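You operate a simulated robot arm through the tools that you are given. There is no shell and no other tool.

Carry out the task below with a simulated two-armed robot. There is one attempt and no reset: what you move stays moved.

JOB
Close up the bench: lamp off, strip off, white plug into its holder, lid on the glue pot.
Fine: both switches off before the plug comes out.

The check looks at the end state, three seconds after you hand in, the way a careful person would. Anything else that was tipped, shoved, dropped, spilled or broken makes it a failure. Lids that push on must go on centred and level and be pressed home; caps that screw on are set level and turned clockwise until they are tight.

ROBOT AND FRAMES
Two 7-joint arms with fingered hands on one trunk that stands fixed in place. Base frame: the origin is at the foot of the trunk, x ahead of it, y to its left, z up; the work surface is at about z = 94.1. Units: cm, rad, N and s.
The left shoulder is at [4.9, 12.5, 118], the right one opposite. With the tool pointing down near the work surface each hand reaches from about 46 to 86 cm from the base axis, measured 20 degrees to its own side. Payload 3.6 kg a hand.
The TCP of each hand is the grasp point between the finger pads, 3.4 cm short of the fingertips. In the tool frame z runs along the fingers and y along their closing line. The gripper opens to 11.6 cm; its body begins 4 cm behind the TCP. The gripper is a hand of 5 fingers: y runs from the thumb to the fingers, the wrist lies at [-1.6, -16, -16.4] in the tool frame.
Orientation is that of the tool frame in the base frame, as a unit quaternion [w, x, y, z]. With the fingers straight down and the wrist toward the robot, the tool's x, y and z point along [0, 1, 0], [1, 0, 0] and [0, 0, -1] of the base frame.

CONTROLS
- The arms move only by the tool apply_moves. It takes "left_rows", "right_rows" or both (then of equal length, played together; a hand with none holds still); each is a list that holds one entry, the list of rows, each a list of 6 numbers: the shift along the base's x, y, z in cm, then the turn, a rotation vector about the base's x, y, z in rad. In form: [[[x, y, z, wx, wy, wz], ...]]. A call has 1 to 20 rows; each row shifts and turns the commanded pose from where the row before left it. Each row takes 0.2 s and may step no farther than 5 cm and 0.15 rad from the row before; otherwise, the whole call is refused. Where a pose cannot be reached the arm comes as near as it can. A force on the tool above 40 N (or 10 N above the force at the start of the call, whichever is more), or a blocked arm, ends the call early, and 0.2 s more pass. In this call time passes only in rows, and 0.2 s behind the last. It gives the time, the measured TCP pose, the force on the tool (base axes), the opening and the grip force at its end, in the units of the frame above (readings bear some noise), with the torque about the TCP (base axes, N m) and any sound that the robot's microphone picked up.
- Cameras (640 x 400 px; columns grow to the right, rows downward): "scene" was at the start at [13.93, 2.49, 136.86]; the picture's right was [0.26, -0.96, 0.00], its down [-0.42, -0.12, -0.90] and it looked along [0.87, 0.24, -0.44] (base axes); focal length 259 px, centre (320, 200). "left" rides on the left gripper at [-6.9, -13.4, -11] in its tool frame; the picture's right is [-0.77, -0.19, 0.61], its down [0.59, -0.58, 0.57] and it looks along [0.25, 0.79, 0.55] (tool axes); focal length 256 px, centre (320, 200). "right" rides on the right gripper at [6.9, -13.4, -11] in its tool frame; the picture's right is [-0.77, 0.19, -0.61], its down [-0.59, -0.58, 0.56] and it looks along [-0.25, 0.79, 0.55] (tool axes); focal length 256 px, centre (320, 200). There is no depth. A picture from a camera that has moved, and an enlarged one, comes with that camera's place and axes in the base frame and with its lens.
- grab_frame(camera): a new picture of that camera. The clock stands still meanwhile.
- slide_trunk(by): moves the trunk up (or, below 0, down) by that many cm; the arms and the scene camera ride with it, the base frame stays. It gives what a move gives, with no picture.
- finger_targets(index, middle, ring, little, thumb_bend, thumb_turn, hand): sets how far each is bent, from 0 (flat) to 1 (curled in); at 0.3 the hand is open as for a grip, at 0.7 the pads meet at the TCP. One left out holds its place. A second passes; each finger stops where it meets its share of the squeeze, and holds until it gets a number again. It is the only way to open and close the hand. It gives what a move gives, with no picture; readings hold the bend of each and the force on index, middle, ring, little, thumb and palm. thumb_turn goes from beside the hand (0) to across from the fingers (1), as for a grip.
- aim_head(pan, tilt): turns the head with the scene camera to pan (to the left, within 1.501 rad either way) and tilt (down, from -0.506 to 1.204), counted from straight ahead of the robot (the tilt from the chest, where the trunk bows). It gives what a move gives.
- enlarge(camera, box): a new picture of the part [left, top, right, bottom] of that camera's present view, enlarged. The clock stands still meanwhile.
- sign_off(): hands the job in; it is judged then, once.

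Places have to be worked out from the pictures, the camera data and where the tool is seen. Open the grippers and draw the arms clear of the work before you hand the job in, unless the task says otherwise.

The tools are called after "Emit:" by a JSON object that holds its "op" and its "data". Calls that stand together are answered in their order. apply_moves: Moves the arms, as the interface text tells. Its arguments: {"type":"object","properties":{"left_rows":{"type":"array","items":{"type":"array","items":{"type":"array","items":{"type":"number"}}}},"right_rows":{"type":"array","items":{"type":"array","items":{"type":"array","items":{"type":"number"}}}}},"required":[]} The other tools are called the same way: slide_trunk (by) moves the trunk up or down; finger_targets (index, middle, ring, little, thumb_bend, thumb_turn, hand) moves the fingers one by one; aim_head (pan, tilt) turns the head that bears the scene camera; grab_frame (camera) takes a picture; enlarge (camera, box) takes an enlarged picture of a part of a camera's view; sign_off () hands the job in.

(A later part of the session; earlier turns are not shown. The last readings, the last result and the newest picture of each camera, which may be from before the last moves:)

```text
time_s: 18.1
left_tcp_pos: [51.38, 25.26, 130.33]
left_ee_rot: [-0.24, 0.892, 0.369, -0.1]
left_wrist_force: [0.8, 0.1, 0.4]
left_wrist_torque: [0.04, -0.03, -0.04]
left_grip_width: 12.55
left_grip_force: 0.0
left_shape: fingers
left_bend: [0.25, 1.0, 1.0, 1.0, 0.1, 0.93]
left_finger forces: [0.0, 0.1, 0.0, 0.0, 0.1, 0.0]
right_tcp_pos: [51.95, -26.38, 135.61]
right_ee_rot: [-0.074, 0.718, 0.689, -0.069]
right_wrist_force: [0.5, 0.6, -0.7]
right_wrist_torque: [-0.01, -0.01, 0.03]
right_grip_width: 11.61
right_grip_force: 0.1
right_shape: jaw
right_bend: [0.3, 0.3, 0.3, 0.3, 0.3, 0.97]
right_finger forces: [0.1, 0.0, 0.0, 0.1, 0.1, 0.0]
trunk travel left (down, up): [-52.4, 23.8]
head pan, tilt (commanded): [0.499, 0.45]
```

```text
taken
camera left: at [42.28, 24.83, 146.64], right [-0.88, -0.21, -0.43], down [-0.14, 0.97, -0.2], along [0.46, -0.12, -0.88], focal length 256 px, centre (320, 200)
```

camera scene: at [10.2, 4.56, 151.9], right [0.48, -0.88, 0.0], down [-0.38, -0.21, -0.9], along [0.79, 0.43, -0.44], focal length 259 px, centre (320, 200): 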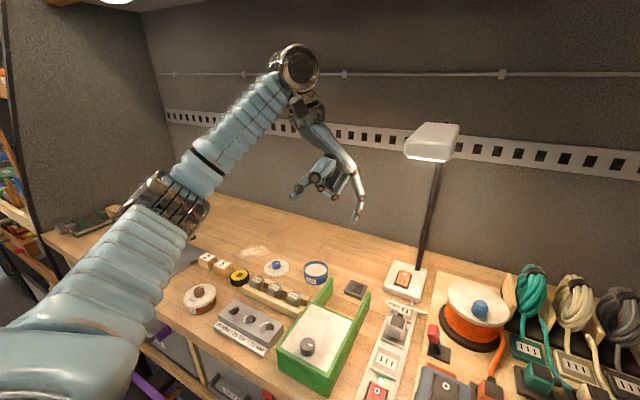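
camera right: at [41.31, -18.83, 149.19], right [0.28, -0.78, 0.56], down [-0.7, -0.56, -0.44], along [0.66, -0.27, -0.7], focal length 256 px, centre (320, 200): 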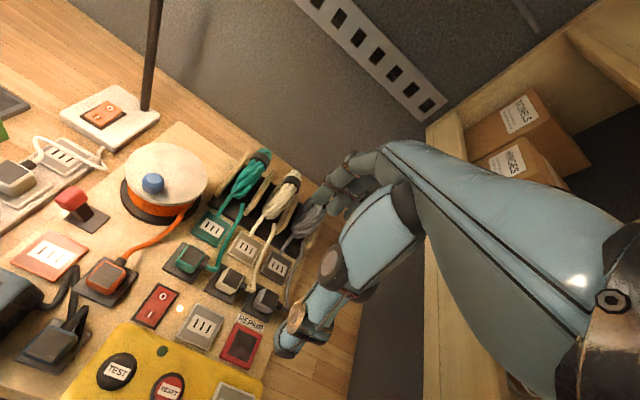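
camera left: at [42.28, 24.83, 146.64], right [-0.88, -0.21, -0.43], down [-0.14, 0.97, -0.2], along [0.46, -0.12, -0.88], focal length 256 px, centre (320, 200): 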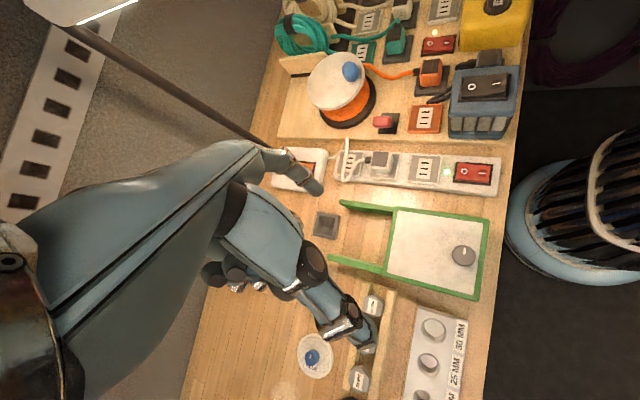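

The left camera now gives a near top view matching my estimates (strip O at about (41, 9)). I yaw further to the left and reduce the tilt so the wrist stays clear of the lamp head, then move the index tip above the lamp switch's O end.

Emit:
{"op": "apply_moves", "data": {"left_rows": [[[0, 0, 0, 0, 0, -0.1454], [0, 0, 0, 0, 0, -0.1454], [0, 0, 0, 0, 0, -0.1454], [0, 0, 0, -0.082, -0.0298, 0], [0, 0, 0, -0.082, -0.0298, 0], [2.96, -0.96, -2.65, 0, 0, 0], [2.96, -0.96, -2.65, 0, 0, 0], [2.96, -0.96, -2.65, 0, 0, 0], [2.96, -0.96, -2.65, 0, 0, 0], [2.96, -0.96, -2.65, 0, 0, 0], [2.96, -0.96, -2.65, 0, 0, 0]]]}}

Emit:
{"op": "aim_head", "data": {"pan": 0.2, "tilt": 0.65}}

Emit:
{"op": "grab_frame", "data": {"camera": "scene"}}

Emit:
{"op": "grab_frame", "data": {"camera": "left"}}

```text
time_s: 20.5
left_tcp_pos: [65.71, 20.17, 116.27]
left_ee_rot: [-0.171, 0.97, 0.17, -0.031]
left_wrist_force: [-0.7, -0.4, -0.8]
left_wrist_torque: [0.03, 0.01, 0.02]
left_grip_width: 12.57
left_grip_force: 0.0
left_shape: fingers
left_bend: [0.25, 1.0, 1.0, 1.0, 0.1, 0.93]
left_finger forces: [0.0, 0.0, 0.0, 0.1, 0.0, 0.0]
left hand out of reach, approached as far as the arm can: row 10, 11
right_tcp_pos: [51.9, -26.44, 135.71]
right_ee_rot: [-0.073, 0.716, 0.691, -0.069]
right_wrist_force: [-0.3, -1.1, -0.2]
right_wrist_torque: [0.0, 0.01, 0.0]
right_grip_width: 11.61
right_grip_force: 0.0
right_shape: jaw
right_bend: [0.3, 0.3, 0.3, 0.3, 0.3, 0.97]
right_finger forces: [0.0, 0.0, 0.1, 0.1, 0.0, 0.1]
trunk travel left (down, up): [-52.4, 23.8]
head pan, tilt (commanded): [0.499, 0.45]
```

```text
time_s: 21.3
left_tcp_pos: [65.75, 20.11, 116.24]
left_ee_rot: [-0.171, 0.97, 0.17, -0.031]
left_wrist_force: [0.4, -0.5, 0.0]
left_wrist_torque: [-0.01, 0.0, 0.0]
left_grip_width: 12.59
left_grip_force: 0.0
left_shape: fingers
left_bend: [0.25, 1.0, 1.0, 1.0, 0.1, 0.93]
left_finger forces: [0.0, 0.1, 0.0, 0.0, 0.0, 0.0]
right_tcp_pos: [52.05, -26.33, 135.55]
right_ee_rot: [-0.073, 0.717, 0.69, -0.068]
right_wrist_force: [-0.3, -0.6, -0.3]
right_wrist_torque: [0.02, 0.03, -0.01]
right_grip_width: 11.58
right_grip_force: 0.0
right_shape: jaw
right_bend: [0.3, 0.3, 0.3, 0.3, 0.3, 0.97]
right_finger forces: [0.1, 0.1, 0.0, 0.1, 0.1, 0.0]
trunk travel left (down, up): [-52.4, 23.8]
head pan, tilt (commanded): [0.201, 0.649]
```

```text
taken
camera scene: at [10.64, 1.89, 150.12], right [0.2, -0.98, 0.0], down [-0.59, -0.12, -0.8], along [0.78, 0.16, -0.6], focal length 259 px, centre (320, 200)
```

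scene: 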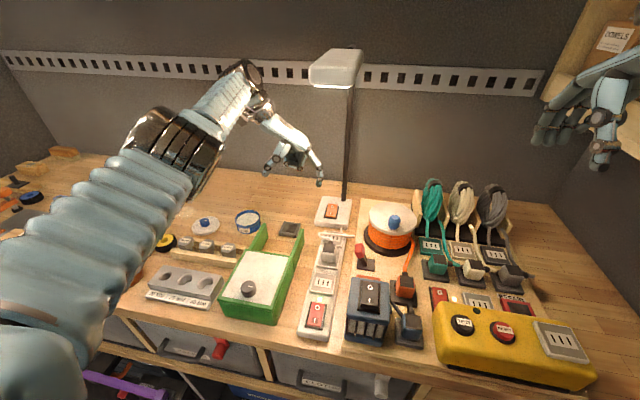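

```text
taken
camera left: at [56.25, 26.15, 131.27], right [-0.85, 0.1, -0.51], down [0.3, 0.89, -0.34], along [0.42, -0.44, -0.79], focal length 256 px, centre (320, 200)
```

left: 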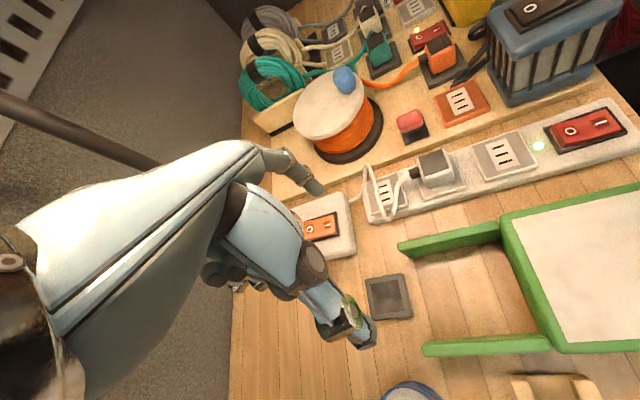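

The arm ran out of reach with this yaw at the raised height, so I bring the wrist back behind the hand (yaw -30°, tilt 10°), which shortens the reach needed.

Emit:
{"op": "apply_moves", "data": {"left_rows": [[[0, 0, 0, 0, 0, 0.1396], [0, 0, 0, 0, 0, 0.1396], [0, 0, 0, 0, 0, 0.1396], [0, 0, 0, 0, 0, 0.1396], [0, 0, 0, 0, 0, 0.1396], [0, 0, 0, -0.0436, -0.0756, 0], [0, 0, 0, -0.0436, -0.0756, 0]]]}}

```text
time_s: 22.9
left_tcp_pos: [65.7, 20.2, 116.26]
left_ee_rot: [-0.075, 0.863, 0.498, -0.043]
left_wrist_force: [0.5, 0.0, -0.4]
left_wrist_torque: [0.03, 0.03, -0.03]
left_grip_width: 12.54
left_grip_force: 0.1
left_shape: fingers
left_bend: [0.25, 1.0, 1.0, 1.0, 0.1, 0.93]
left_finger forces: [0.0, 0.0, 0.0, 0.1, 0.0, 0.0]
right_tcp_pos: [52.0, -26.49, 135.51]
right_ee_rot: [-0.073, 0.716, 0.69, -0.069]
right_wrist_force: [-0.2, 1.0, 0.4]
right_wrist_torque: [-0.03, 0.03, -0.03]
right_grip_width: 11.62
right_grip_force: 0.0
right_shape: jaw
right_bend: [0.3, 0.3, 0.3, 0.3, 0.3, 0.97]
right_finger forces: [0.0, 0.0, 0.0, 0.0, 0.0, 0.1]
trunk travel left (down, up): [-52.4, 23.8]
head pan, tilt (commanded): [0.201, 0.649]
```

The pose held its place with the new orientation. Now I move so that the index tip hangs about 7 cm above the lamp switch's O end, and look.

Emit:
{"op": "apply_moves", "data": {"left_rows": [[[1.63, -1.5, -2.8, 0, 0, 0], [1.63, -1.5, -2.8, 0, 0, 0], [1.63, -1.5, -2.8, 0, 0, 0]]]}}

Emit:
{"op": "grab_frame", "data": {"camera": "scene"}}

Emit:
{"op": "grab_frame", "data": {"camera": "left"}}

Emit:
{"op": "enlarge", "data": {"camera": "scene", "box": [250, 130, 410, 230]}}

Emit:
{"op": "enlarge", "data": {"camera": "left", "box": [240, 120, 440, 245]}}

```text
time_s: 23.7
left_tcp_pos: [70.64, 15.62, 107.79]
left_ee_rot: [-0.075, 0.863, 0.498, -0.043]
left_wrist_force: [0.0, 0.0, 0.7]
left_wrist_torque: [0.01, 0.0, 0.0]
left_grip_width: 12.59
left_grip_force: 0.1
left_shape: fingers
left_bend: [0.25, 1.0, 1.0, 1.0, 0.1, 0.93]
left_finger forces: [0.0, 0.1, 0.0, 0.0, 0.0, 0.0]
right_tcp_pos: [51.89, -26.43, 135.59]
right_ee_rot: [-0.074, 0.718, 0.689, -0.068]
right_wrist_force: [0.1, 0.4, -0.5]
right_wrist_torque: [0.01, 0.0, 0.02]
right_grip_width: 11.61
right_grip_force: 0.0
right_shape: jaw
right_bend: [0.3, 0.3, 0.3, 0.3, 0.3, 0.97]
right_finger forces: [0.0, 0.1, 0.0, 0.0, 0.1, 0.0]
trunk travel left (down, up): [-52.4, 23.8]
head pan, tilt (commanded): [0.201, 0.649]
```

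```text
taken
camera scene: at [10.64, 1.87, 150.12], right [0.2, -0.98, 0.0], down [-0.59, -0.12, -0.8], along [0.78, 0.16, -0.61], focal length 259 px, centre (320, 200)
```

scene: 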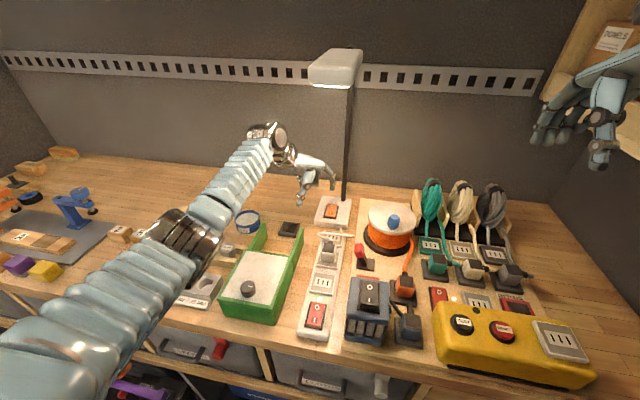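

```text
taken
camera left: at [57.53, 15.4, 120.96], right [-0.64, -0.52, -0.57], down [-0.28, 0.84, -0.46], along [0.72, -0.13, -0.68], focal length 256 px, centre (320, 200)
```

left: 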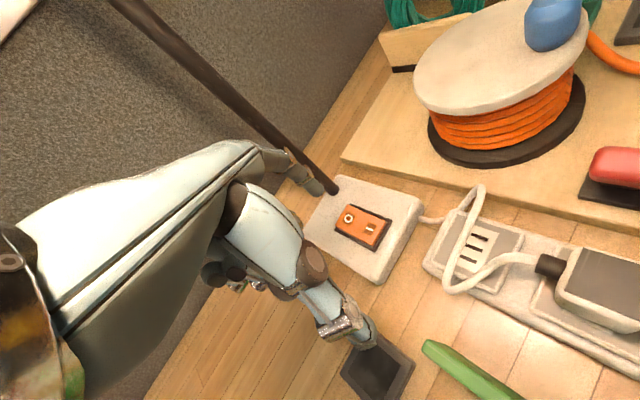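

```text
4.00 times, centred on (330, 180) of scene
camera zoom: at [10.64, 1.87, 150.12], right [0.2, -0.98, 0.0], down [-0.59, -0.12, -0.8], along [0.78, 0.16, -0.61], focal length 1037 px, centre (280, 280)
```

zoom: 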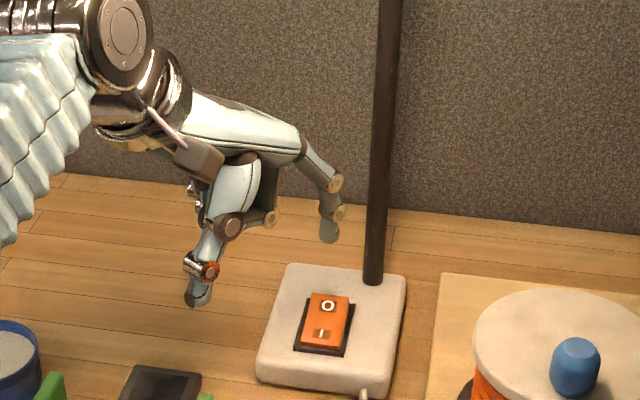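

```text
3.20 times, centred on (340, 182) of left
camera zoom: at [57.53, 15.4, 120.96], right [-0.64, -0.52, -0.57], down [-0.28, 0.84, -0.46], along [0.72, -0.13, -0.68], focal length 819 px, centre (256, 256)
```

zoom: 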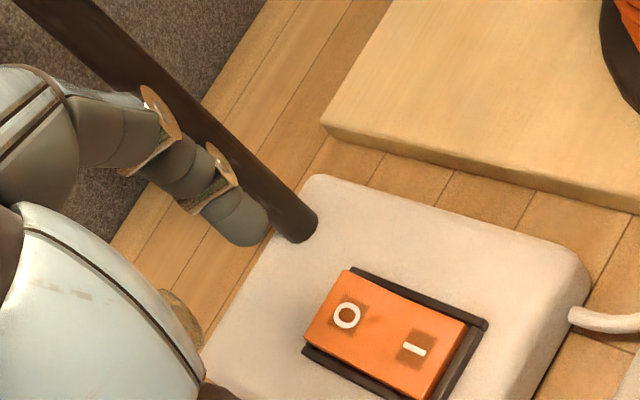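

Stereo puts the fingertip at (76.5, 11.5, 103.6) and the lamp rocker's O end at (77.4, 11.4, 96.5). I shift 0.9 cm forward and descend most of the way.

Emit:
{"op": "apply_moves", "data": {"left_rows": [[[0.9, -0.1, -2.5, 0, 0, 0], [0, 0, -2.5, 0, 0, 0]]]}}

Emit:
{"op": "enlarge", "data": {"camera": "scene", "box": [270, 150, 390, 225]}}

Emit:
{"op": "enlarge", "data": {"camera": "left", "box": [260, 120, 420, 220]}}

```text
time_s: 24.3
left_tcp_pos: [71.59, 15.48, 102.71]
left_ee_rot: [-0.075, 0.863, 0.498, -0.042]
left_wrist_force: [0.2, -0.2, 0.1]
left_wrist_torque: [0.0, -0.01, -0.01]
left_grip_width: 12.56
left_grip_force: 0.1
left_shape: fingers
left_bend: [0.25, 1.0, 1.0, 1.0, 0.1, 0.93]
left_finger forces: [0.0, 0.1, 0.1, 0.0, 0.1, 0.1]
right_tcp_pos: [51.9, -26.43, 135.6]
right_ee_rot: [-0.073, 0.717, 0.69, -0.069]
right_wrist_force: [0.1, 0.6, -0.1]
right_wrist_torque: [0.02, -0.03, 0.02]
right_grip_width: 11.59
right_grip_force: 0.0
right_shape: jaw
right_bend: [0.3, 0.3, 0.3, 0.3, 0.3, 0.97]
right_finger forces: [0.1, 0.0, 0.0, 0.0, 0.0, 0.1]
trunk travel left (down, up): [-52.4, 23.8]
head pan, tilt (commanded): [0.201, 0.649]
```

```text
5.33 times, centred on (330, 188) of scene
camera zoom: at [10.64, 1.88, 150.11], right [0.2, -0.98, 0.0], down [-0.59, -0.12, -0.8], along [0.78, 0.16, -0.61], focal length 1382 px, centre (267, 267)
```

zoom: 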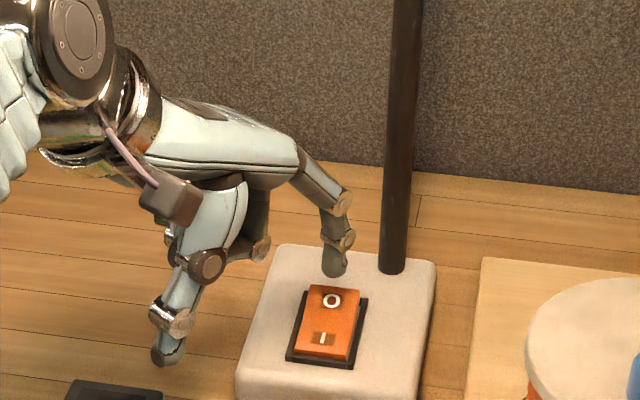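

```text
4.00 times, centred on (340, 170) of left
camera zoom: at [58.29, 15.32, 115.99], right [-0.64, -0.52, -0.57], down [-0.28, 0.84, -0.46], along [0.72, -0.13, -0.68], focal length 1024 px, centre (240, 320)
```

zoom: 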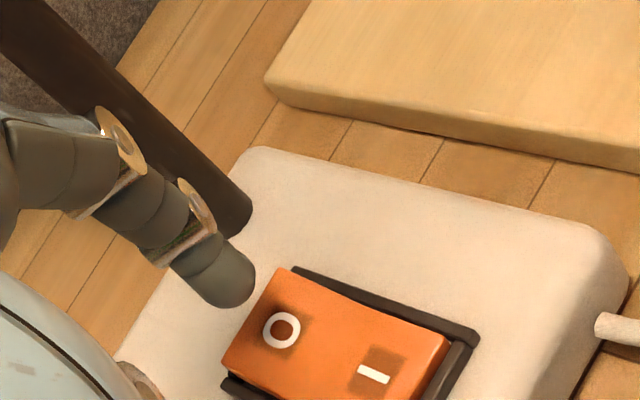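

The tip is about 2 cm above the O end and lined up with it. I lower in small steps and watch force and sound.

Emit:
{"op": "apply_moves", "data": {"left_rows": [[[0, 0, -0.5, 0, 0, 0], [0, 0, -0.5, 0, 0, 0], [0, 0, -0.4, 0, 0, 0], [0, 0, -0.3, 0, 0, 0]]]}}

Emit:
{"op": "enlarge", "data": {"camera": "left", "box": [260, 120, 420, 220]}}

```text
time_s: 25.3
left_tcp_pos: [71.53, 15.49, 100.95]
left_ee_rot: [-0.076, 0.863, 0.497, -0.044]
left_wrist_force: [1.3, 0.7, -0.2]
left_wrist_torque: [0.0, -0.02, 0.02]
left_grip_width: 12.57
left_grip_force: 0.0
left_shape: fingers
left_bend: [0.25, 1.0, 1.0, 1.0, 0.1, 0.93]
left_finger forces: [0.1, 0.0, 0.0, 0.1, 0.0, 0.0]
right_tcp_pos: [51.97, -26.46, 135.53]
right_ee_rot: [-0.074, 0.717, 0.689, -0.068]
right_wrist_force: [0.3, -0.1, 0.9]
right_wrist_torque: [0.03, 0.01, 0.0]
right_grip_width: 11.62
right_grip_force: 0.1
right_shape: jaw
right_bend: [0.3, 0.3, 0.3, 0.3, 0.3, 0.97]
right_finger forces: [0.0, 0.0, 0.0, 0.0, 0.0, 0.0]
trunk travel left (down, up): [-52.4, 23.8]
head pan, tilt (commanded): [0.201, 0.649]
```

```text
4.00 times, centred on (340, 170) of left
camera zoom: at [58.3, 15.28, 114.33], right [-0.64, -0.52, -0.57], down [-0.28, 0.84, -0.46], along [0.72, -0.13, -0.68], focal length 1024 px, centre (240, 320)
```

zoom: 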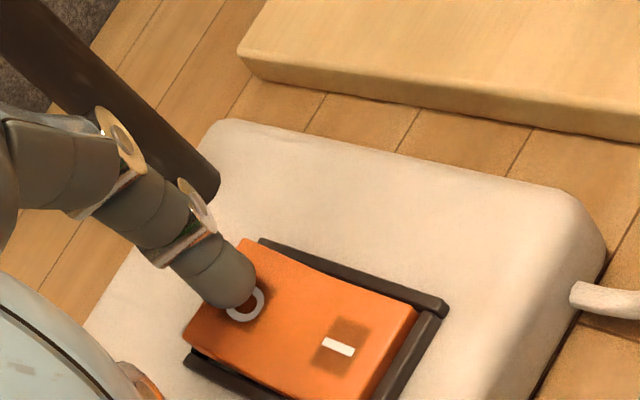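

The fingertip is right over the O and about to touch; I press in 0.2 cm steps.

Emit:
{"op": "apply_moves", "data": {"left_rows": [[[0, 0, -0.2, 0, 0, 0], [0, 0, -0.2, 0, 0, 0], [0, 0, -0.2, 0, 0, 0]]]}}

Emit:
{"op": "enlarge", "data": {"camera": "left", "box": [260, 120, 420, 220]}}

```text
time_s: 26.1
left_tcp_pos: [71.36, 15.55, 100.41]
left_ee_rot: [-0.074, 0.863, 0.498, -0.045]
left_wrist_force: [0.3, 0.8, 0.6]
left_wrist_torque: [-0.03, -0.09, 0.05]
left_grip_width: 12.63
left_grip_force: 0.8
left_shape: fingers
left_bend: [0.25, 1.0, 1.0, 1.0, 0.1, 0.93]
left_finger forces: [1.1, 0.0, 0.0, 0.0, 0.0, 0.1]
right_tcp_pos: [51.94, -26.48, 135.54]
right_ee_rot: [-0.074, 0.717, 0.69, -0.068]
right_wrist_force: [0.0, 0.0, 0.1]
right_wrist_torque: [-0.05, -0.02, 0.01]
right_grip_width: 11.59
right_grip_force: 0.1
right_shape: jaw
right_bend: [0.3, 0.3, 0.3, 0.3, 0.3, 0.97]
right_finger forces: [0.0, 0.0, 0.0, 0.0, 0.0, 0.0]
trunk travel left (down, up): [-52.4, 23.8]
head pan, tilt (commanded): [0.201, 0.649]
```

```text
4.00 times, centred on (340, 170) of left
camera zoom: at [58.22, 15.28, 113.74], right [-0.64, -0.52, -0.57], down [-0.28, 0.84, -0.46], along [0.72, -0.13, -0.68], focal length 1024 px, centre (240, 320)
```

zoom: 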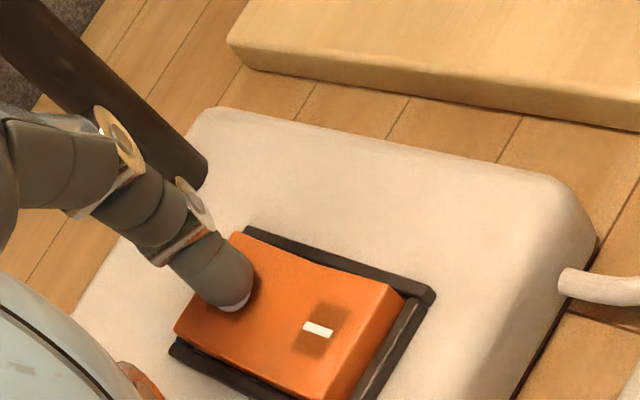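

The index now feels about 1 N on the rocker; I keep pressing in small steps.

Emit:
{"op": "apply_moves", "data": {"left_rows": [[[0, 0, -0.2, 0, 0, 0], [0, 0, -0.2, 0, 0, 0], [0, 0, -0.2, 0, 0, 0]]]}}

Emit:
{"op": "enlarge", "data": {"camera": "left", "box": [260, 120, 420, 220]}}

Emit:
{"op": "grab_frame", "data": {"camera": "scene"}}

```text
time_s: 26.9
left_tcp_pos: [71.43, 15.49, 100.03]
left_ee_rot: [-0.073, 0.863, 0.498, -0.041]
left_wrist_force: [-0.8, 1.4, 9.2]
left_wrist_torque: [-0.37, -0.55, 0.04]
left_grip_width: 12.78
left_grip_force: 4.7
left_shape: fingers
left_bend: [0.25, 1.0, 1.0, 1.0, 0.1, 0.93]
left_finger forces: [9.2, 0.0, 0.0, 0.0, 0.0, 0.0]
right_tcp_pos: [51.84, -26.42, 135.52]
right_ee_rot: [-0.073, 0.717, 0.69, -0.068]
right_wrist_force: [-0.1, 0.4, -0.2]
right_wrist_torque: [0.0, 0.03, -0.02]
right_grip_width: 11.59
right_grip_force: 0.0
right_shape: jaw
right_bend: [0.3, 0.3, 0.3, 0.3, 0.3, 0.97]
right_finger forces: [0.1, 0.0, 0.0, 0.0, 0.0, 0.0]
trunk travel left (down, up): [-52.4, 23.8]
head pan, tilt (commanded): [0.201, 0.649]
```

```text
4.00 times, centred on (340, 170) of left
camera zoom: at [58.19, 15.28, 113.29], right [-0.63, -0.52, -0.57], down [-0.28, 0.84, -0.46], along [0.72, -0.13, -0.68], focal length 1024 px, centre (240, 320)
```

zoom: 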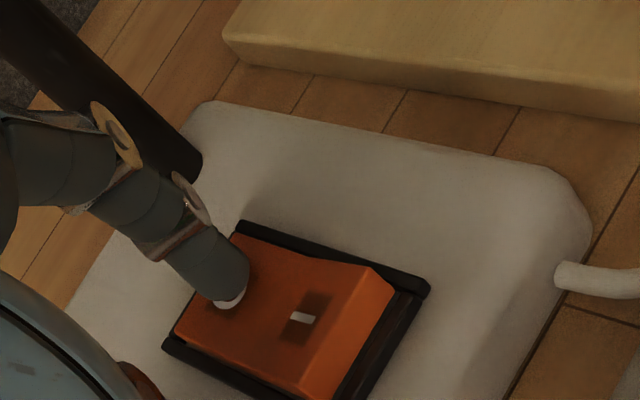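

```text
taken
camera scene: at [10.55, 1.84, 150.13], right [0.2, -0.98, 0.0], down [-0.59, -0.12, -0.8], along [0.78, 0.16, -0.6], focal length 259 px, centre (320, 200)
```

scene: 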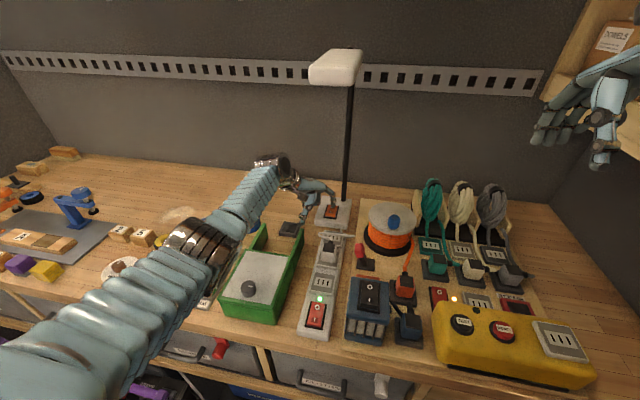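

The lamp went dark and the rocker flipped to O. I lift off, draw back over the bench, and turn the hand (yaw -90°, tilt 30°) for the strip switch.

Emit:
{"op": "apply_moves", "data": {"left_rows": [[[0, 0, 4, 0, 0, 0], [0, 0, 4, 0, 0, 0], [-4, 1, 2, 0, 0, 0], [-4, 1, 2, 0, 0, 0], [-4, 1, 2, 0, 0, 0], [-4, 1, 2, 0, 0, 0], [-4, 1, 2, 0, 0, 0], [-4, 1, 2, 0, 0, 0], [0, 0, 0, 0, 0, -0.1309], [0, 0, 0, 0, 0, -0.1309], [0, 0, 0, 0, 0, -0.1309], [0, 0, 0, 0, 0, -0.1309], [0, 0, 0, 0, 0, -0.1309], [0, 0, 0, 0, 0, -0.1309], [0, 0, 0, 0, 0, -0.1309], [0, 0, 0, 0, 0, -0.1309], [0, 0, 0, 0.1164, 0, 0], [0, 0, 0, 0.1164, 0, 0], [0, 0, 0, 0.1164, 0, 0]]]}}

Emit:
{"op": "finger_targets", "data": {"hand": "left", "thumb_turn": 0, "thumb_bend": 0.3}}

Emit:
{"op": "aim_head", "data": {"pan": 0.3, "tilt": 0.85}}

Emit:
{"op": "grab_frame", "data": {"camera": "scene"}}

```text
time_s: 30.9
left_tcp_pos: [47.38, 21.54, 119.88]
left_ee_rot: [-0.259, 0.966, -0.002, 0.0]
left_wrist_force: [-0.8, 0.1, -0.6]
left_wrist_torque: [0.0, -0.03, -0.01]
left_grip_width: 12.63
left_grip_force: 0.1
left_shape: fingers
left_bend: [0.25, 1.0, 1.0, 1.0, 0.1, 0.93]
left_finger forces: [0.1, 0.0, 0.0, 0.1, 0.0, 0.1]
right_tcp_pos: [51.98, -26.47, 135.62]
right_ee_rot: [-0.073, 0.717, 0.69, -0.068]
right_wrist_force: [-0.2, 0.0, -0.1]
right_wrist_torque: [-0.01, -0.03, 0.01]
right_grip_width: 11.6
right_grip_force: 0.0
right_shape: jaw
right_bend: [0.3, 0.3, 0.3, 0.3, 0.3, 0.97]
right_finger forces: [0.0, 0.1, 0.1, 0.1, 0.1, 0.0]
trunk travel left (down, up): [-52.4, 23.8]
head pan, tilt (commanded): [0.201, 0.649]
```

```text
time_s: 31.9
left_tcp_pos: [47.51, 21.52, 119.95]
left_ee_rot: [-0.257, 0.966, -0.001, 0.0]
left_wrist_force: [-0.6, 0.0, -0.4]
left_wrist_torque: [0.01, -0.01, -0.04]
left_grip_width: 16.57
left_grip_force: 0.1
left_shape: fingers
left_bend: [0.25, 1.0, 1.0, 1.0, 0.3, 0.0]
left_finger forces: [0.0, 0.0, 0.0, 0.0, 0.1, 0.0]
right_tcp_pos: [51.97, -26.39, 135.62]
right_ee_rot: [-0.074, 0.717, 0.69, -0.068]
right_wrist_force: [0.4, -0.1, -0.3]
right_wrist_torque: [-0.04, -0.03, 0.07]
right_grip_width: 11.57
right_grip_force: 0.0
right_shape: jaw
right_bend: [0.3, 0.3, 0.3, 0.3, 0.3, 0.97]
right_finger forces: [0.0, 0.0, 0.1, 0.0, 0.0, 0.1]
trunk travel left (down, up): [-52.4, 23.8]
head pan, tilt (commanded): [0.201, 0.649]
```

```text
time_s: 32.6
left_tcp_pos: [47.45, 21.57, 119.92]
left_ee_rot: [-0.258, 0.966, -0.001, 0.0]
left_wrist_force: [0.0, -0.6, 1.6]
left_wrist_torque: [0.01, -0.01, -0.03]
left_grip_width: 16.56
left_grip_force: 0.1
left_shape: fingers
left_bend: [0.25, 1.0, 1.0, 1.0, 0.3, 0.0]
left_finger forces: [0.0, 0.1, 0.0, 0.0, 0.0, 0.0]
right_tcp_pos: [51.9, -26.45, 135.6]
right_ee_rot: [-0.073, 0.717, 0.69, -0.069]
right_wrist_force: [0.3, -0.2, 0.6]
right_wrist_torque: [0.0, 0.02, 0.0]
right_grip_width: 11.61
right_grip_force: 0.1
right_shape: jaw
right_bend: [0.3, 0.3, 0.3, 0.3, 0.3, 0.97]
right_finger forces: [0.0, 0.1, 0.0, 0.0, 0.0, 0.0]
trunk travel left (down, up): [-52.4, 23.8]
head pan, tilt (commanded): [0.3, 0.85]
```

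```text
taken
camera scene: at [9.6, 2.49, 148.46], right [0.3, -0.96, 0.0], down [-0.72, -0.22, -0.66], along [0.63, 0.19, -0.75], focal length 259 px, centre (320, 200)
```

scene: 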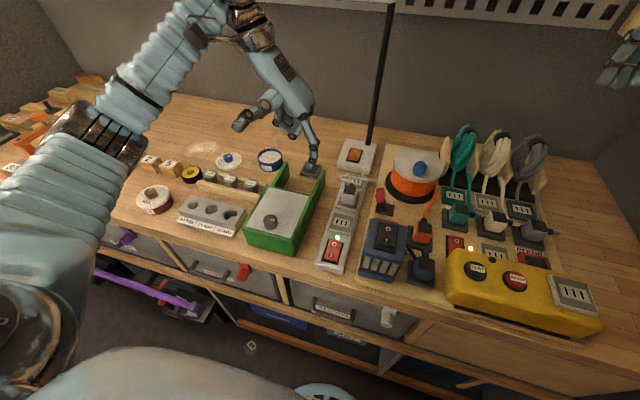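

The hand is turned and thumb aside; predicted tip (46.5, 16.1, 113.8) agrees with the picture. I move the tip to hover over the strip switch's O end.

Emit:
{"op": "apply_moves", "data": {"left_rows": [[[-1.88, -2.45, -3.3, 0, 0, 0], [-1.88, -2.45, -3.3, 0, 0, 0], [-1.88, -2.45, -3.3, 0, 0, 0]]]}}

Emit:
{"op": "grab_frame", "data": {"camera": "scene"}}

Emit:
{"op": "enlarge", "data": {"camera": "scene", "box": [260, 160, 420, 290]}}

Emit:
{"op": "grab_frame", "data": {"camera": "left"}}

```text
time_s: 33.5
left_tcp_pos: [41.93, 13.97, 109.93]
left_ee_rot: [-0.257, 0.966, -0.001, 0.0]
left_wrist_force: [-0.4, 0.1, 0.0]
left_wrist_torque: [-0.02, -0.02, 0.0]
left_grip_width: 16.55
left_grip_force: 0.0
left_shape: fingers
left_bend: [0.25, 1.0, 1.0, 1.0, 0.3, 0.0]
left_finger forces: [0.0, 0.0, 0.1, 0.1, 0.0, 0.0]
right_tcp_pos: [51.89, -26.35, 135.61]
right_ee_rot: [-0.073, 0.716, 0.691, -0.068]
right_wrist_force: [-0.8, 0.1, 0.0]
right_wrist_torque: [0.0, -0.02, 0.01]
right_grip_width: 11.58
right_grip_force: 0.0
right_shape: jaw
right_bend: [0.3, 0.3, 0.3, 0.3, 0.3, 0.97]
right_finger forces: [0.0, 0.0, 0.0, 0.1, 0.0, 0.1]
trunk travel left (down, up): [-52.4, 23.8]
head pan, tilt (commanded): [0.3, 0.85]
```

```text
taken
camera scene: at [9.57, 2.46, 148.45], right [0.3, -0.96, 0.0], down [-0.72, -0.22, -0.66], along [0.63, 0.19, -0.75], focal length 259 px, centre (320, 200)
```

scene: 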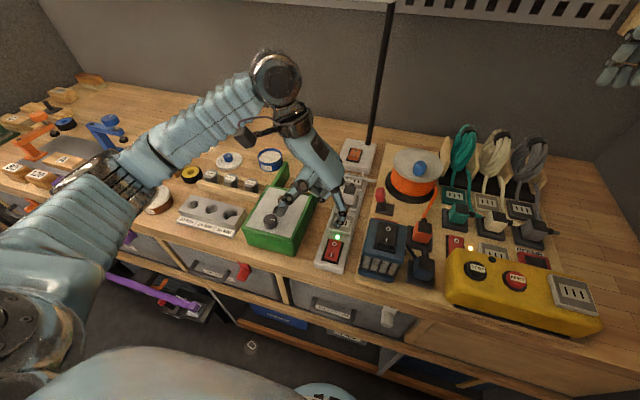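

```text
3.08 times, centred on (340, 225) of scene
camera zoom: at [9.57, 2.46, 148.45], right [0.3, -0.96, 0.0], down [-0.72, -0.22, -0.66], along [0.63, 0.19, -0.75], focal length 797 px, centre (258, 123)
```

zoom: 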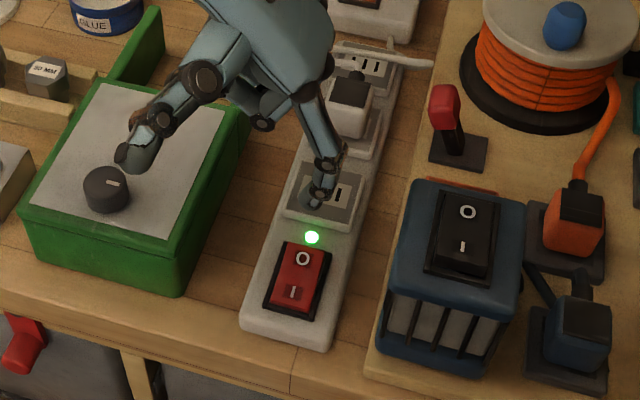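

```text
taken
camera left: at [35.04, 20.2, 126.42], right [-0.77, 0.47, -0.44], down [0.59, 0.78, -0.2], along [0.25, -0.41, -0.88], focal length 256 px, centre (320, 200)
```

left: 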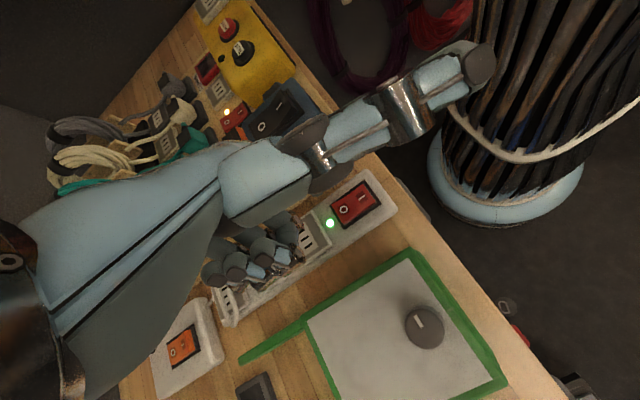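

The tip hovers at about (40.8, 8.3, 103.8) over the O end at (40.6, 8.6). I shift slightly and descend 5 cm, then check.

Emit:
{"op": "apply_moves", "data": {"left_rows": [[[0.2, 0.3, -2.0, 0, 0, 0], [0, 0, -2.0, 0, 0, 0], [0, 0, -1.0, 0, 0, 0]]]}}

Emit:
{"op": "enlarge", "data": {"camera": "scene", "box": [280, 190, 400, 280]}}

Emit:
{"op": "grab_frame", "data": {"camera": "right"}}

```text
time_s: 34.2
left_tcp_pos: [42.17, 14.49, 105.1]
left_ee_rot: [-0.259, 0.966, 0.0, 0.0]
left_wrist_force: [-0.6, 0.0, -0.8]
left_wrist_torque: [0.02, 0.0, 0.01]
left_grip_width: 16.53
left_grip_force: 0.0
left_shape: fingers
left_bend: [0.25, 1.0, 1.0, 1.0, 0.3, 0.0]
left_finger forces: [0.0, 0.0, 0.1, 0.0, 0.0, 0.1]
right_tcp_pos: [51.84, -26.45, 135.64]
right_ee_rot: [-0.073, 0.717, 0.69, -0.068]
right_wrist_force: [0.8, 1.1, 0.5]
right_wrist_torque: [0.03, 0.02, 0.02]
right_grip_width: 11.58
right_grip_force: 0.2
right_shape: jaw
right_bend: [0.3, 0.3, 0.3, 0.3, 0.3, 0.97]
right_finger forces: [0.0, 0.0, 0.0, 0.1, 0.0, 0.0]
trunk travel left (down, up): [-52.4, 23.8]
head pan, tilt (commanded): [0.3, 0.85]
```

```text
4.44 times, centred on (340, 235) of scene
camera zoom: at [9.59, 2.48, 148.46], right [0.3, -0.96, 0.0], down [-0.72, -0.22, -0.66], along [0.63, 0.19, -0.75], focal length 1152 px, centre (231, 44)
```

zoom: 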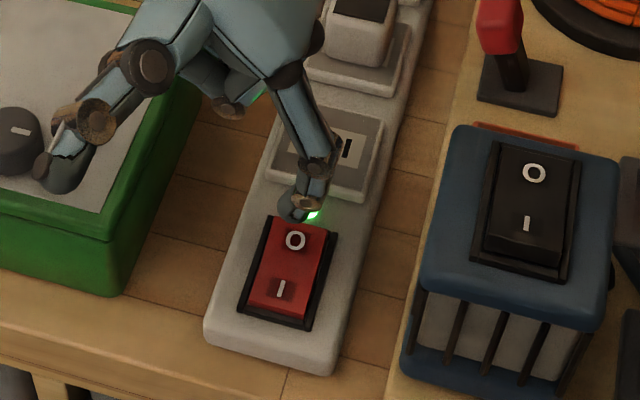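

```text
taken
camera right: at [41.21, -19.06, 149.15], right [0.27, -0.78, 0.56], down [-0.7, -0.56, -0.44], along [0.66, -0.27, -0.7], focal length 256 px, centre (320, 200)
```

right: 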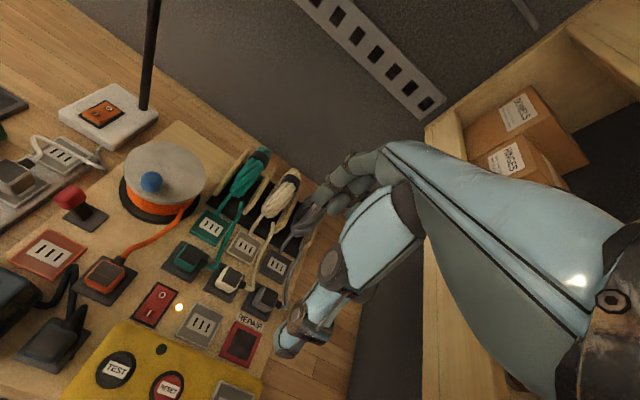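

The tip sits about 1.5–2 cm above the O end; the thumb is high and clear. I lower in small steps.

Emit:
{"op": "apply_moves", "data": {"left_rows": [[[0, -0.1, -0.4, 0, 0, 0], [0, -0.1, -0.4, 0, 0, 0], [0, 0, -0.3, 0, 0, 0], [0, 0, -0.3, 0, 0, 0]]]}}

Emit:
{"op": "enlarge", "data": {"camera": "scene", "box": [280, 190, 400, 280]}}

```text
time_s: 35.2
left_tcp_pos: [41.97, 14.21, 103.57]
left_ee_rot: [-0.258, 0.966, -0.001, 0.0]
left_wrist_force: [1.0, 0.3, 0.0]
left_wrist_torque: [-0.01, 0.01, 0.02]
left_grip_width: 16.55
left_grip_force: 0.0
left_shape: fingers
left_bend: [0.25, 1.0, 1.0, 1.0, 0.3, 0.0]
left_finger forces: [0.1, 0.0, 0.1, 0.1, 0.0, 0.0]
right_tcp_pos: [51.93, -26.42, 135.67]
right_ee_rot: [-0.073, 0.717, 0.69, -0.068]
right_wrist_force: [0.7, -0.1, 0.8]
right_wrist_torque: [-0.01, -0.01, 0.01]
right_grip_width: 11.61
right_grip_force: 0.0
right_shape: jaw
right_bend: [0.3, 0.3, 0.3, 0.3, 0.3, 0.97]
right_finger forces: [0.1, 0.0, 0.1, 0.0, 0.1, 0.0]
trunk travel left (down, up): [-52.4, 23.8]
head pan, tilt (commanded): [0.3, 0.85]
```

```text
4.44 times, centred on (340, 235) of scene
camera zoom: at [9.6, 2.48, 148.46], right [0.3, -0.96, 0.0], down [-0.72, -0.22, -0.66], along [0.63, 0.19, -0.75], focal length 1152 px, centre (231, 44)
```

zoom: 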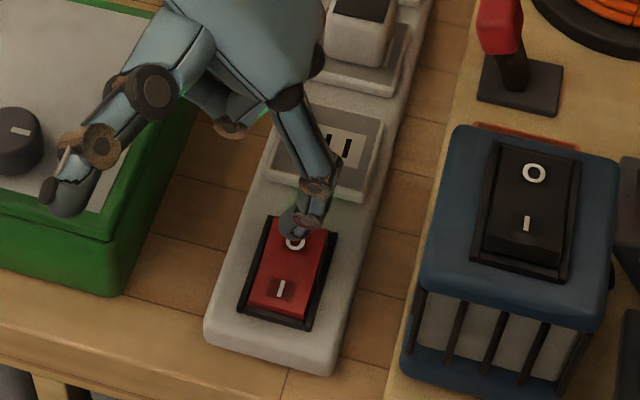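

The tip covers the O from its far-left side and is nearly in contact; I continue pressing in 0.2 cm steps.

Emit:
{"op": "apply_moves", "data": {"left_rows": [[[0, -0.1, -0.2, 0, 0, 0], [0, 0, -0.2, 0, 0, 0], [0, 0, -0.2, 0, 0, 0]]]}}

Emit:
{"op": "enlarge", "data": {"camera": "scene", "box": [280, 190, 400, 280]}}

```text
time_s: 36.0
left_tcp_pos: [41.89, 14.23, 102.98]
left_ee_rot: [-0.258, 0.966, -0.001, 0.0]
left_wrist_force: [0.6, 0.2, 0.7]
left_wrist_torque: [0.0, 0.0, 0.03]
left_grip_width: 16.58
left_grip_force: 0.0
left_shape: fingers
left_bend: [0.25, 1.0, 1.0, 1.0, 0.3, 0.0]
left_finger forces: [0.0, 0.1, 0.1, 0.1, 0.0, 0.0]
right_tcp_pos: [51.99, -26.36, 135.58]
right_ee_rot: [-0.073, 0.717, 0.69, -0.068]
right_wrist_force: [0.4, 0.2, -0.5]
right_wrist_torque: [0.0, -0.03, -0.02]
right_grip_width: 11.58
right_grip_force: 0.0
right_shape: jaw
right_bend: [0.3, 0.3, 0.3, 0.3, 0.3, 0.97]
right_finger forces: [0.0, 0.0, 0.0, 0.0, 0.0, 0.1]
trunk travel left (down, up): [-52.4, 23.8]
head pan, tilt (commanded): [0.3, 0.85]
```

```text
4.44 times, centred on (340, 235) of scene
camera zoom: at [9.6, 2.48, 148.46], right [0.3, -0.96, 0.0], down [-0.72, -0.22, -0.66], along [0.63, 0.19, -0.75], focal length 1152 px, centre (231, 44)
```

zoom: 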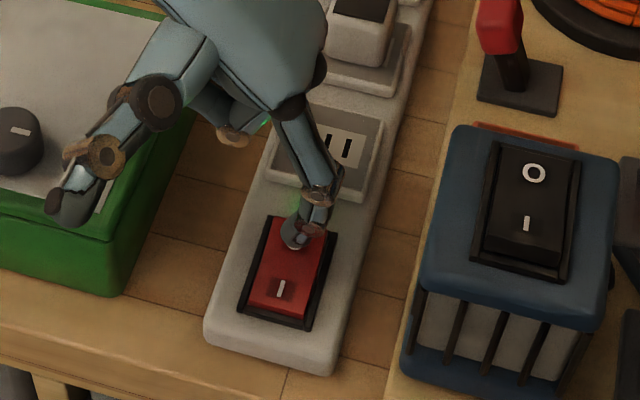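

The tip is drifting toward the rocker's middle and has not touched yet; I lift slightly, shift 1 cm toward the far (O) end, and look again.

Emit:
{"op": "apply_moves", "data": {"left_rows": [[[0.3, 0, 0.5, 0, 0, 0], [0.7, -0.1, 0, 0, 0, 0], [0, 0, -0.3, 0, 0, 0]]]}}

Emit:
{"op": "enlarge", "data": {"camera": "scene", "box": [300, 200, 380, 260]}}

```text
time_s: 36.9
left_tcp_pos: [43.06, 14.13, 103.16]
left_ee_rot: [-0.259, 0.966, -0.001, 0.0]
left_wrist_force: [-1.1, 0.0, 0.6]
left_wrist_torque: [0.03, 0.03, 0.0]
left_grip_width: 16.58
left_grip_force: 0.1
left_shape: fingers
left_bend: [0.25, 1.0, 1.0, 1.0, 0.3, 0.0]
left_finger forces: [0.1, 0.0, 0.0, 0.1, 0.0, 0.0]
right_tcp_pos: [51.96, -26.41, 135.56]
right_ee_rot: [-0.073, 0.717, 0.69, -0.068]
right_wrist_force: [-0.4, 0.1, -0.8]
right_wrist_torque: [0.04, 0.02, 0.03]
right_grip_width: 11.56
right_grip_force: 0.0
right_shape: jaw
right_bend: [0.3, 0.3, 0.3, 0.3, 0.3, 0.97]
right_finger forces: [0.0, 0.0, 0.1, 0.1, 0.1, 0.1]
trunk travel left (down, up): [-52.4, 23.8]
head pan, tilt (commanded): [0.3, 0.85]
```

```text
6.67 times, centred on (340, 230) of scene
camera zoom: at [9.6, 2.48, 148.46], right [0.3, -0.96, 0.0], down [-0.72, -0.22, -0.66], along [0.63, 0.19, -0.75], focal length 1728 px, centre (187, 0)
```

zoom: 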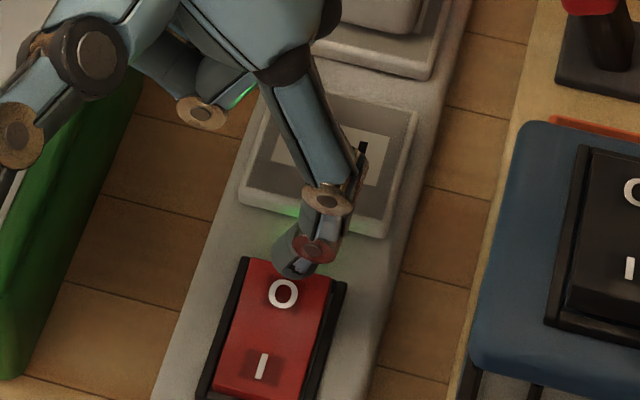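

The tip is now just beyond the O end in view and will come down onto the O. I press down in 0.2 cm steps.

Emit:
{"op": "apply_moves", "data": {"left_rows": [[[0, 0.1, -0.2, 0, 0, 0], [0, 0, -0.2, 0, 0, 0], [0, 0, -0.2, 0, 0, 0]]]}}

Emit:
{"op": "enlarge", "data": {"camera": "scene", "box": [300, 200, 380, 260]}}

```text
time_s: 37.6
left_tcp_pos: [42.91, 14.22, 102.6]
left_ee_rot: [-0.258, 0.966, 0.0, 0.0]
left_wrist_force: [0.1, 1.2, -0.3]
left_wrist_torque: [0.03, 0.03, -0.01]
left_grip_width: 16.55
left_grip_force: 0.0
left_shape: fingers
left_bend: [0.25, 1.0, 1.0, 1.0, 0.3, 0.0]
left_finger forces: [0.0, 0.0, 0.0, 0.1, 0.0, 0.0]
right_tcp_pos: [51.93, -26.34, 135.51]
right_ee_rot: [-0.073, 0.717, 0.69, -0.068]
right_wrist_force: [0.0, 0.3, -0.1]
right_wrist_torque: [-0.01, 0.02, -0.04]
right_grip_width: 11.59
right_grip_force: 0.1
right_shape: jaw
right_bend: [0.3, 0.3, 0.3, 0.3, 0.3, 0.97]
right_finger forces: [0.1, 0.0, 0.0, 0.1, 0.0, 0.0]
trunk travel left (down, up): [-52.4, 23.8]
head pan, tilt (commanded): [0.3, 0.85]
```

```text
6.67 times, centred on (340, 230) of scene
camera zoom: at [9.6, 2.48, 148.46], right [0.3, -0.96, 0.0], down [-0.72, -0.22, -0.66], along [0.63, 0.19, -0.75], focal length 1728 px, centre (187, 0)
```

zoom: 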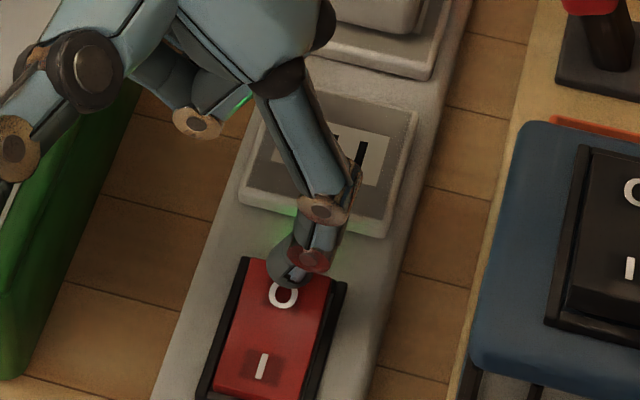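

Still no contact force; the tip now overlaps the O's far edge. I go on down in 0.2 cm steps.

Emit:
{"op": "apply_moves", "data": {"left_rows": [[[0, 0, -0.2, 0, 0, 0], [0, 0, -0.2, 0, 0, 0], [0, 0, -0.2, 0, 0, 0]]]}}

Emit:
{"op": "enlarge", "data": {"camera": "scene", "box": [300, 200, 380, 260]}}

```text
time_s: 38.5
left_tcp_pos: [43.02, 14.14, 101.91]
left_ee_rot: [-0.258, 0.966, -0.001, -0.001]
left_wrist_force: [-0.9, 0.0, 1.3]
left_wrist_torque: [-0.04, 0.02, 0.01]
left_grip_width: 16.56
left_grip_force: 0.6
left_shape: fingers
left_bend: [0.25, 1.0, 1.0, 1.0, 0.3, 0.0]
left_finger forces: [1.2, 0.0, 0.0, 0.1, 0.1, 0.0]
right_tcp_pos: [51.82, -26.53, 135.53]
right_ee_rot: [-0.073, 0.717, 0.69, -0.069]
right_wrist_force: [0.0, 0.2, 0.0]
right_wrist_torque: [0.02, -0.02, 0.0]
right_grip_width: 11.61
right_grip_force: 0.1
right_shape: jaw
right_bend: [0.3, 0.3, 0.3, 0.3, 0.3, 0.97]
right_finger forces: [0.0, 0.0, 0.0, 0.0, 0.0, 0.0]
trunk travel left (down, up): [-52.4, 23.8]
head pan, tilt (commanded): [0.3, 0.85]
```

```text
6.67 times, centred on (340, 230) of scene
camera zoom: at [9.6, 2.48, 148.46], right [0.3, -0.96, 0.0], down [-0.72, -0.22, -0.66], along [0.63, 0.19, -0.75], focal length 1728 px, centre (187, 0)
```

zoom: 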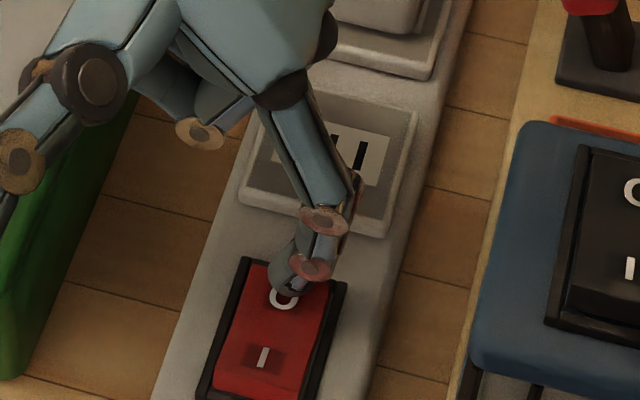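

Contact: index force 1.2 N and the rocker begins to tilt. I press a little further to make sure it snaps over.

Emit:
{"op": "apply_moves", "data": {"left_rows": [[[0, 0, -0.2, 0, 0, 0], [0, 0, -0.2, 0, 0, 0]]]}}

Emit:
{"op": "enlarge", "data": {"camera": "scene", "box": [300, 200, 380, 260]}}

```text
time_s: 39.0
left_tcp_pos: [43.0, 14.04, 101.91]
left_ee_rot: [-0.256, 0.967, -0.001, 0.002]
left_wrist_force: [0.4, 0.6, 23.6]
left_wrist_torque: [-1.2, 0.34, 0.03]
left_grip_width: 16.41
left_grip_force: 12.2
left_shape: fingers
left_bend: [0.27, 1.0, 1.0, 1.0, 0.3, 0.0]
left_finger forces: [24.0, 0.1, 0.1, 0.1, 0.0, 0.0]
right_tcp_pos: [51.83, -26.47, 135.77]
right_ee_rot: [-0.073, 0.717, 0.69, -0.068]
right_wrist_force: [0.4, -1.1, -0.4]
right_wrist_torque: [0.02, -0.01, -0.02]
right_grip_width: 11.59
right_grip_force: 0.1
right_shape: jaw
right_bend: [0.3, 0.3, 0.3, 0.3, 0.3, 0.97]
right_finger forces: [0.0, 0.1, 0.1, 0.1, 0.0, 0.0]
trunk travel left (down, up): [-52.4, 23.8]
head pan, tilt (commanded): [0.3, 0.85]
```

```text
6.67 times, centred on (340, 230) of scene
camera zoom: at [9.46, 2.42, 148.49], right [0.3, -0.96, 0.0], down [-0.72, -0.22, -0.66], along [0.63, 0.2, -0.75], focal length 1728 px, centre (187, 0)
```

zoom: 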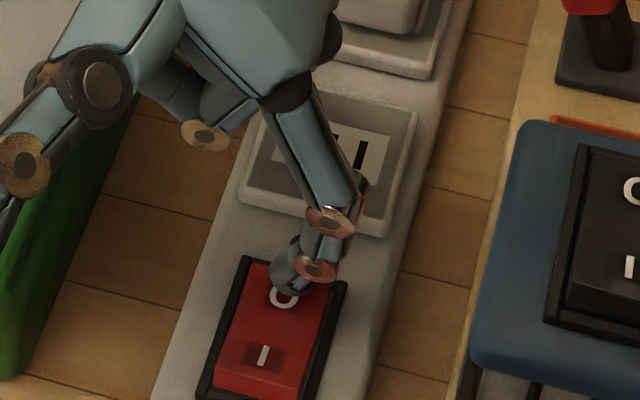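

The force rose to 24 N with the rocker bottomed at O and no green glow. I lift off and check the LED and the rocker.

Emit:
{"op": "apply_moves", "data": {"left_rows": [[[0, 0, 1.0, 0, 0, 0], [0, 0, 3.0, 0, 0, 0], [0, 0, 4.0, 0, 0, 0], [0, 2, 4.0, 0, 0, 0], [0, 4, 2.0, 0, 0, 0]]]}}

Emit:
{"op": "grab_frame", "data": {"camera": "scene"}}

Emit:
{"op": "enlarge", "data": {"camera": "scene", "box": [300, 200, 380, 260]}}

Emit:
{"op": "enlarge", "data": {"camera": "scene", "box": [310, 130, 430, 205]}}

```text
time_s: 40.2
left_tcp_pos: [42.87, 20.23, 115.75]
left_ee_rot: [-0.258, 0.966, 0.0, 0.0]
left_wrist_force: [0.6, 0.2, 0.5]
left_wrist_torque: [0.0, 0.02, -0.01]
left_grip_width: 16.58
left_grip_force: 0.1
left_shape: fingers
left_bend: [0.25, 1.0, 1.0, 1.0, 0.3, 0.0]
left_finger forces: [0.0, 0.0, 0.0, 0.1, 0.0, 0.0]
right_tcp_pos: [51.85, -26.29, 135.66]
right_ee_rot: [-0.073, 0.717, 0.69, -0.068]
right_wrist_force: [0.0, -0.7, 0.6]
right_wrist_torque: [-0.02, 0.02, 0.0]
right_grip_width: 11.61
right_grip_force: 0.0
right_shape: jaw
right_bend: [0.3, 0.3, 0.3, 0.3, 0.3, 0.97]
right_finger forces: [0.0, 0.0, 0.1, 0.0, 0.0, 0.0]
trunk travel left (down, up): [-52.4, 23.8]
head pan, tilt (commanded): [0.3, 0.85]
```

```text
taken
camera scene: at [9.56, 2.59, 148.46], right [0.3, -0.96, 0.0], down [-0.72, -0.22, -0.66], along [0.63, 0.19, -0.75], focal length 259 px, centre (320, 200)
```

scene: 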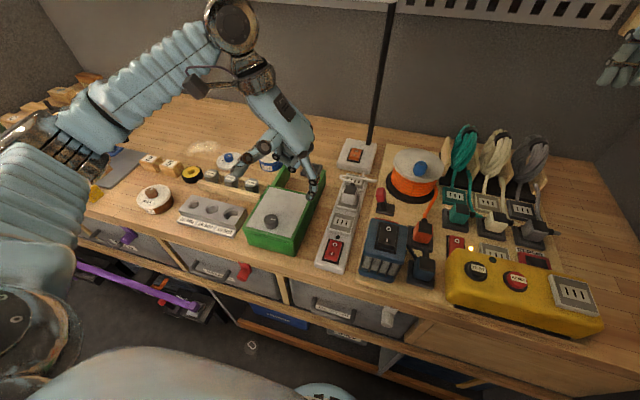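

```text
6.67 times, centred on (340, 230) of scene
camera zoom: at [9.56, 2.59, 148.46], right [0.3, -0.96, 0.0], down [-0.72, -0.22, -0.66], along [0.63, 0.19, -0.75], focal length 1728 px, centre (187, 0)
```

zoom: 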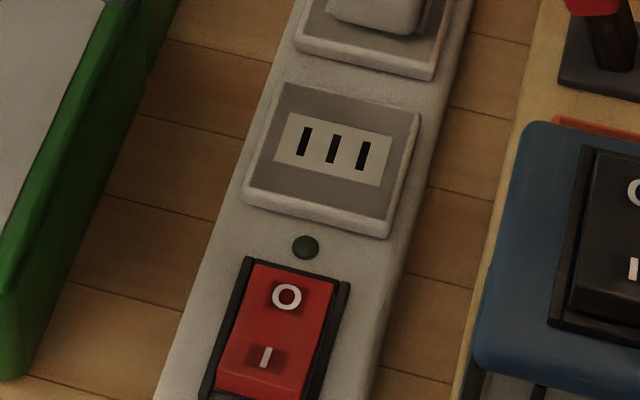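

```text
5.33 times, centred on (370, 168) of scene
camera zoom: at [9.56, 2.59, 148.46], right [0.3, -0.96, 0.0], down [-0.72, -0.22, -0.66], along [0.63, 0.19, -0.75], focal length 1382 px, centre (53, 373)
```

zoom: 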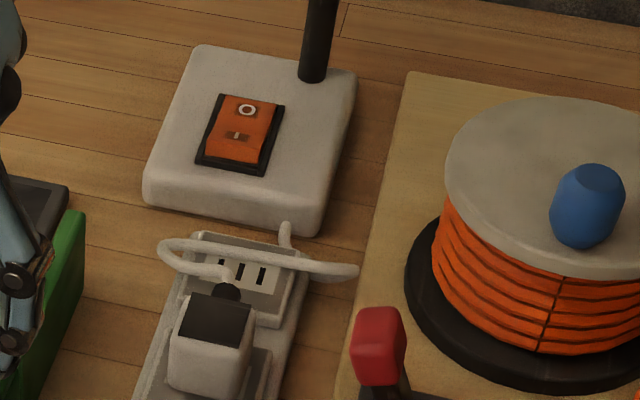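

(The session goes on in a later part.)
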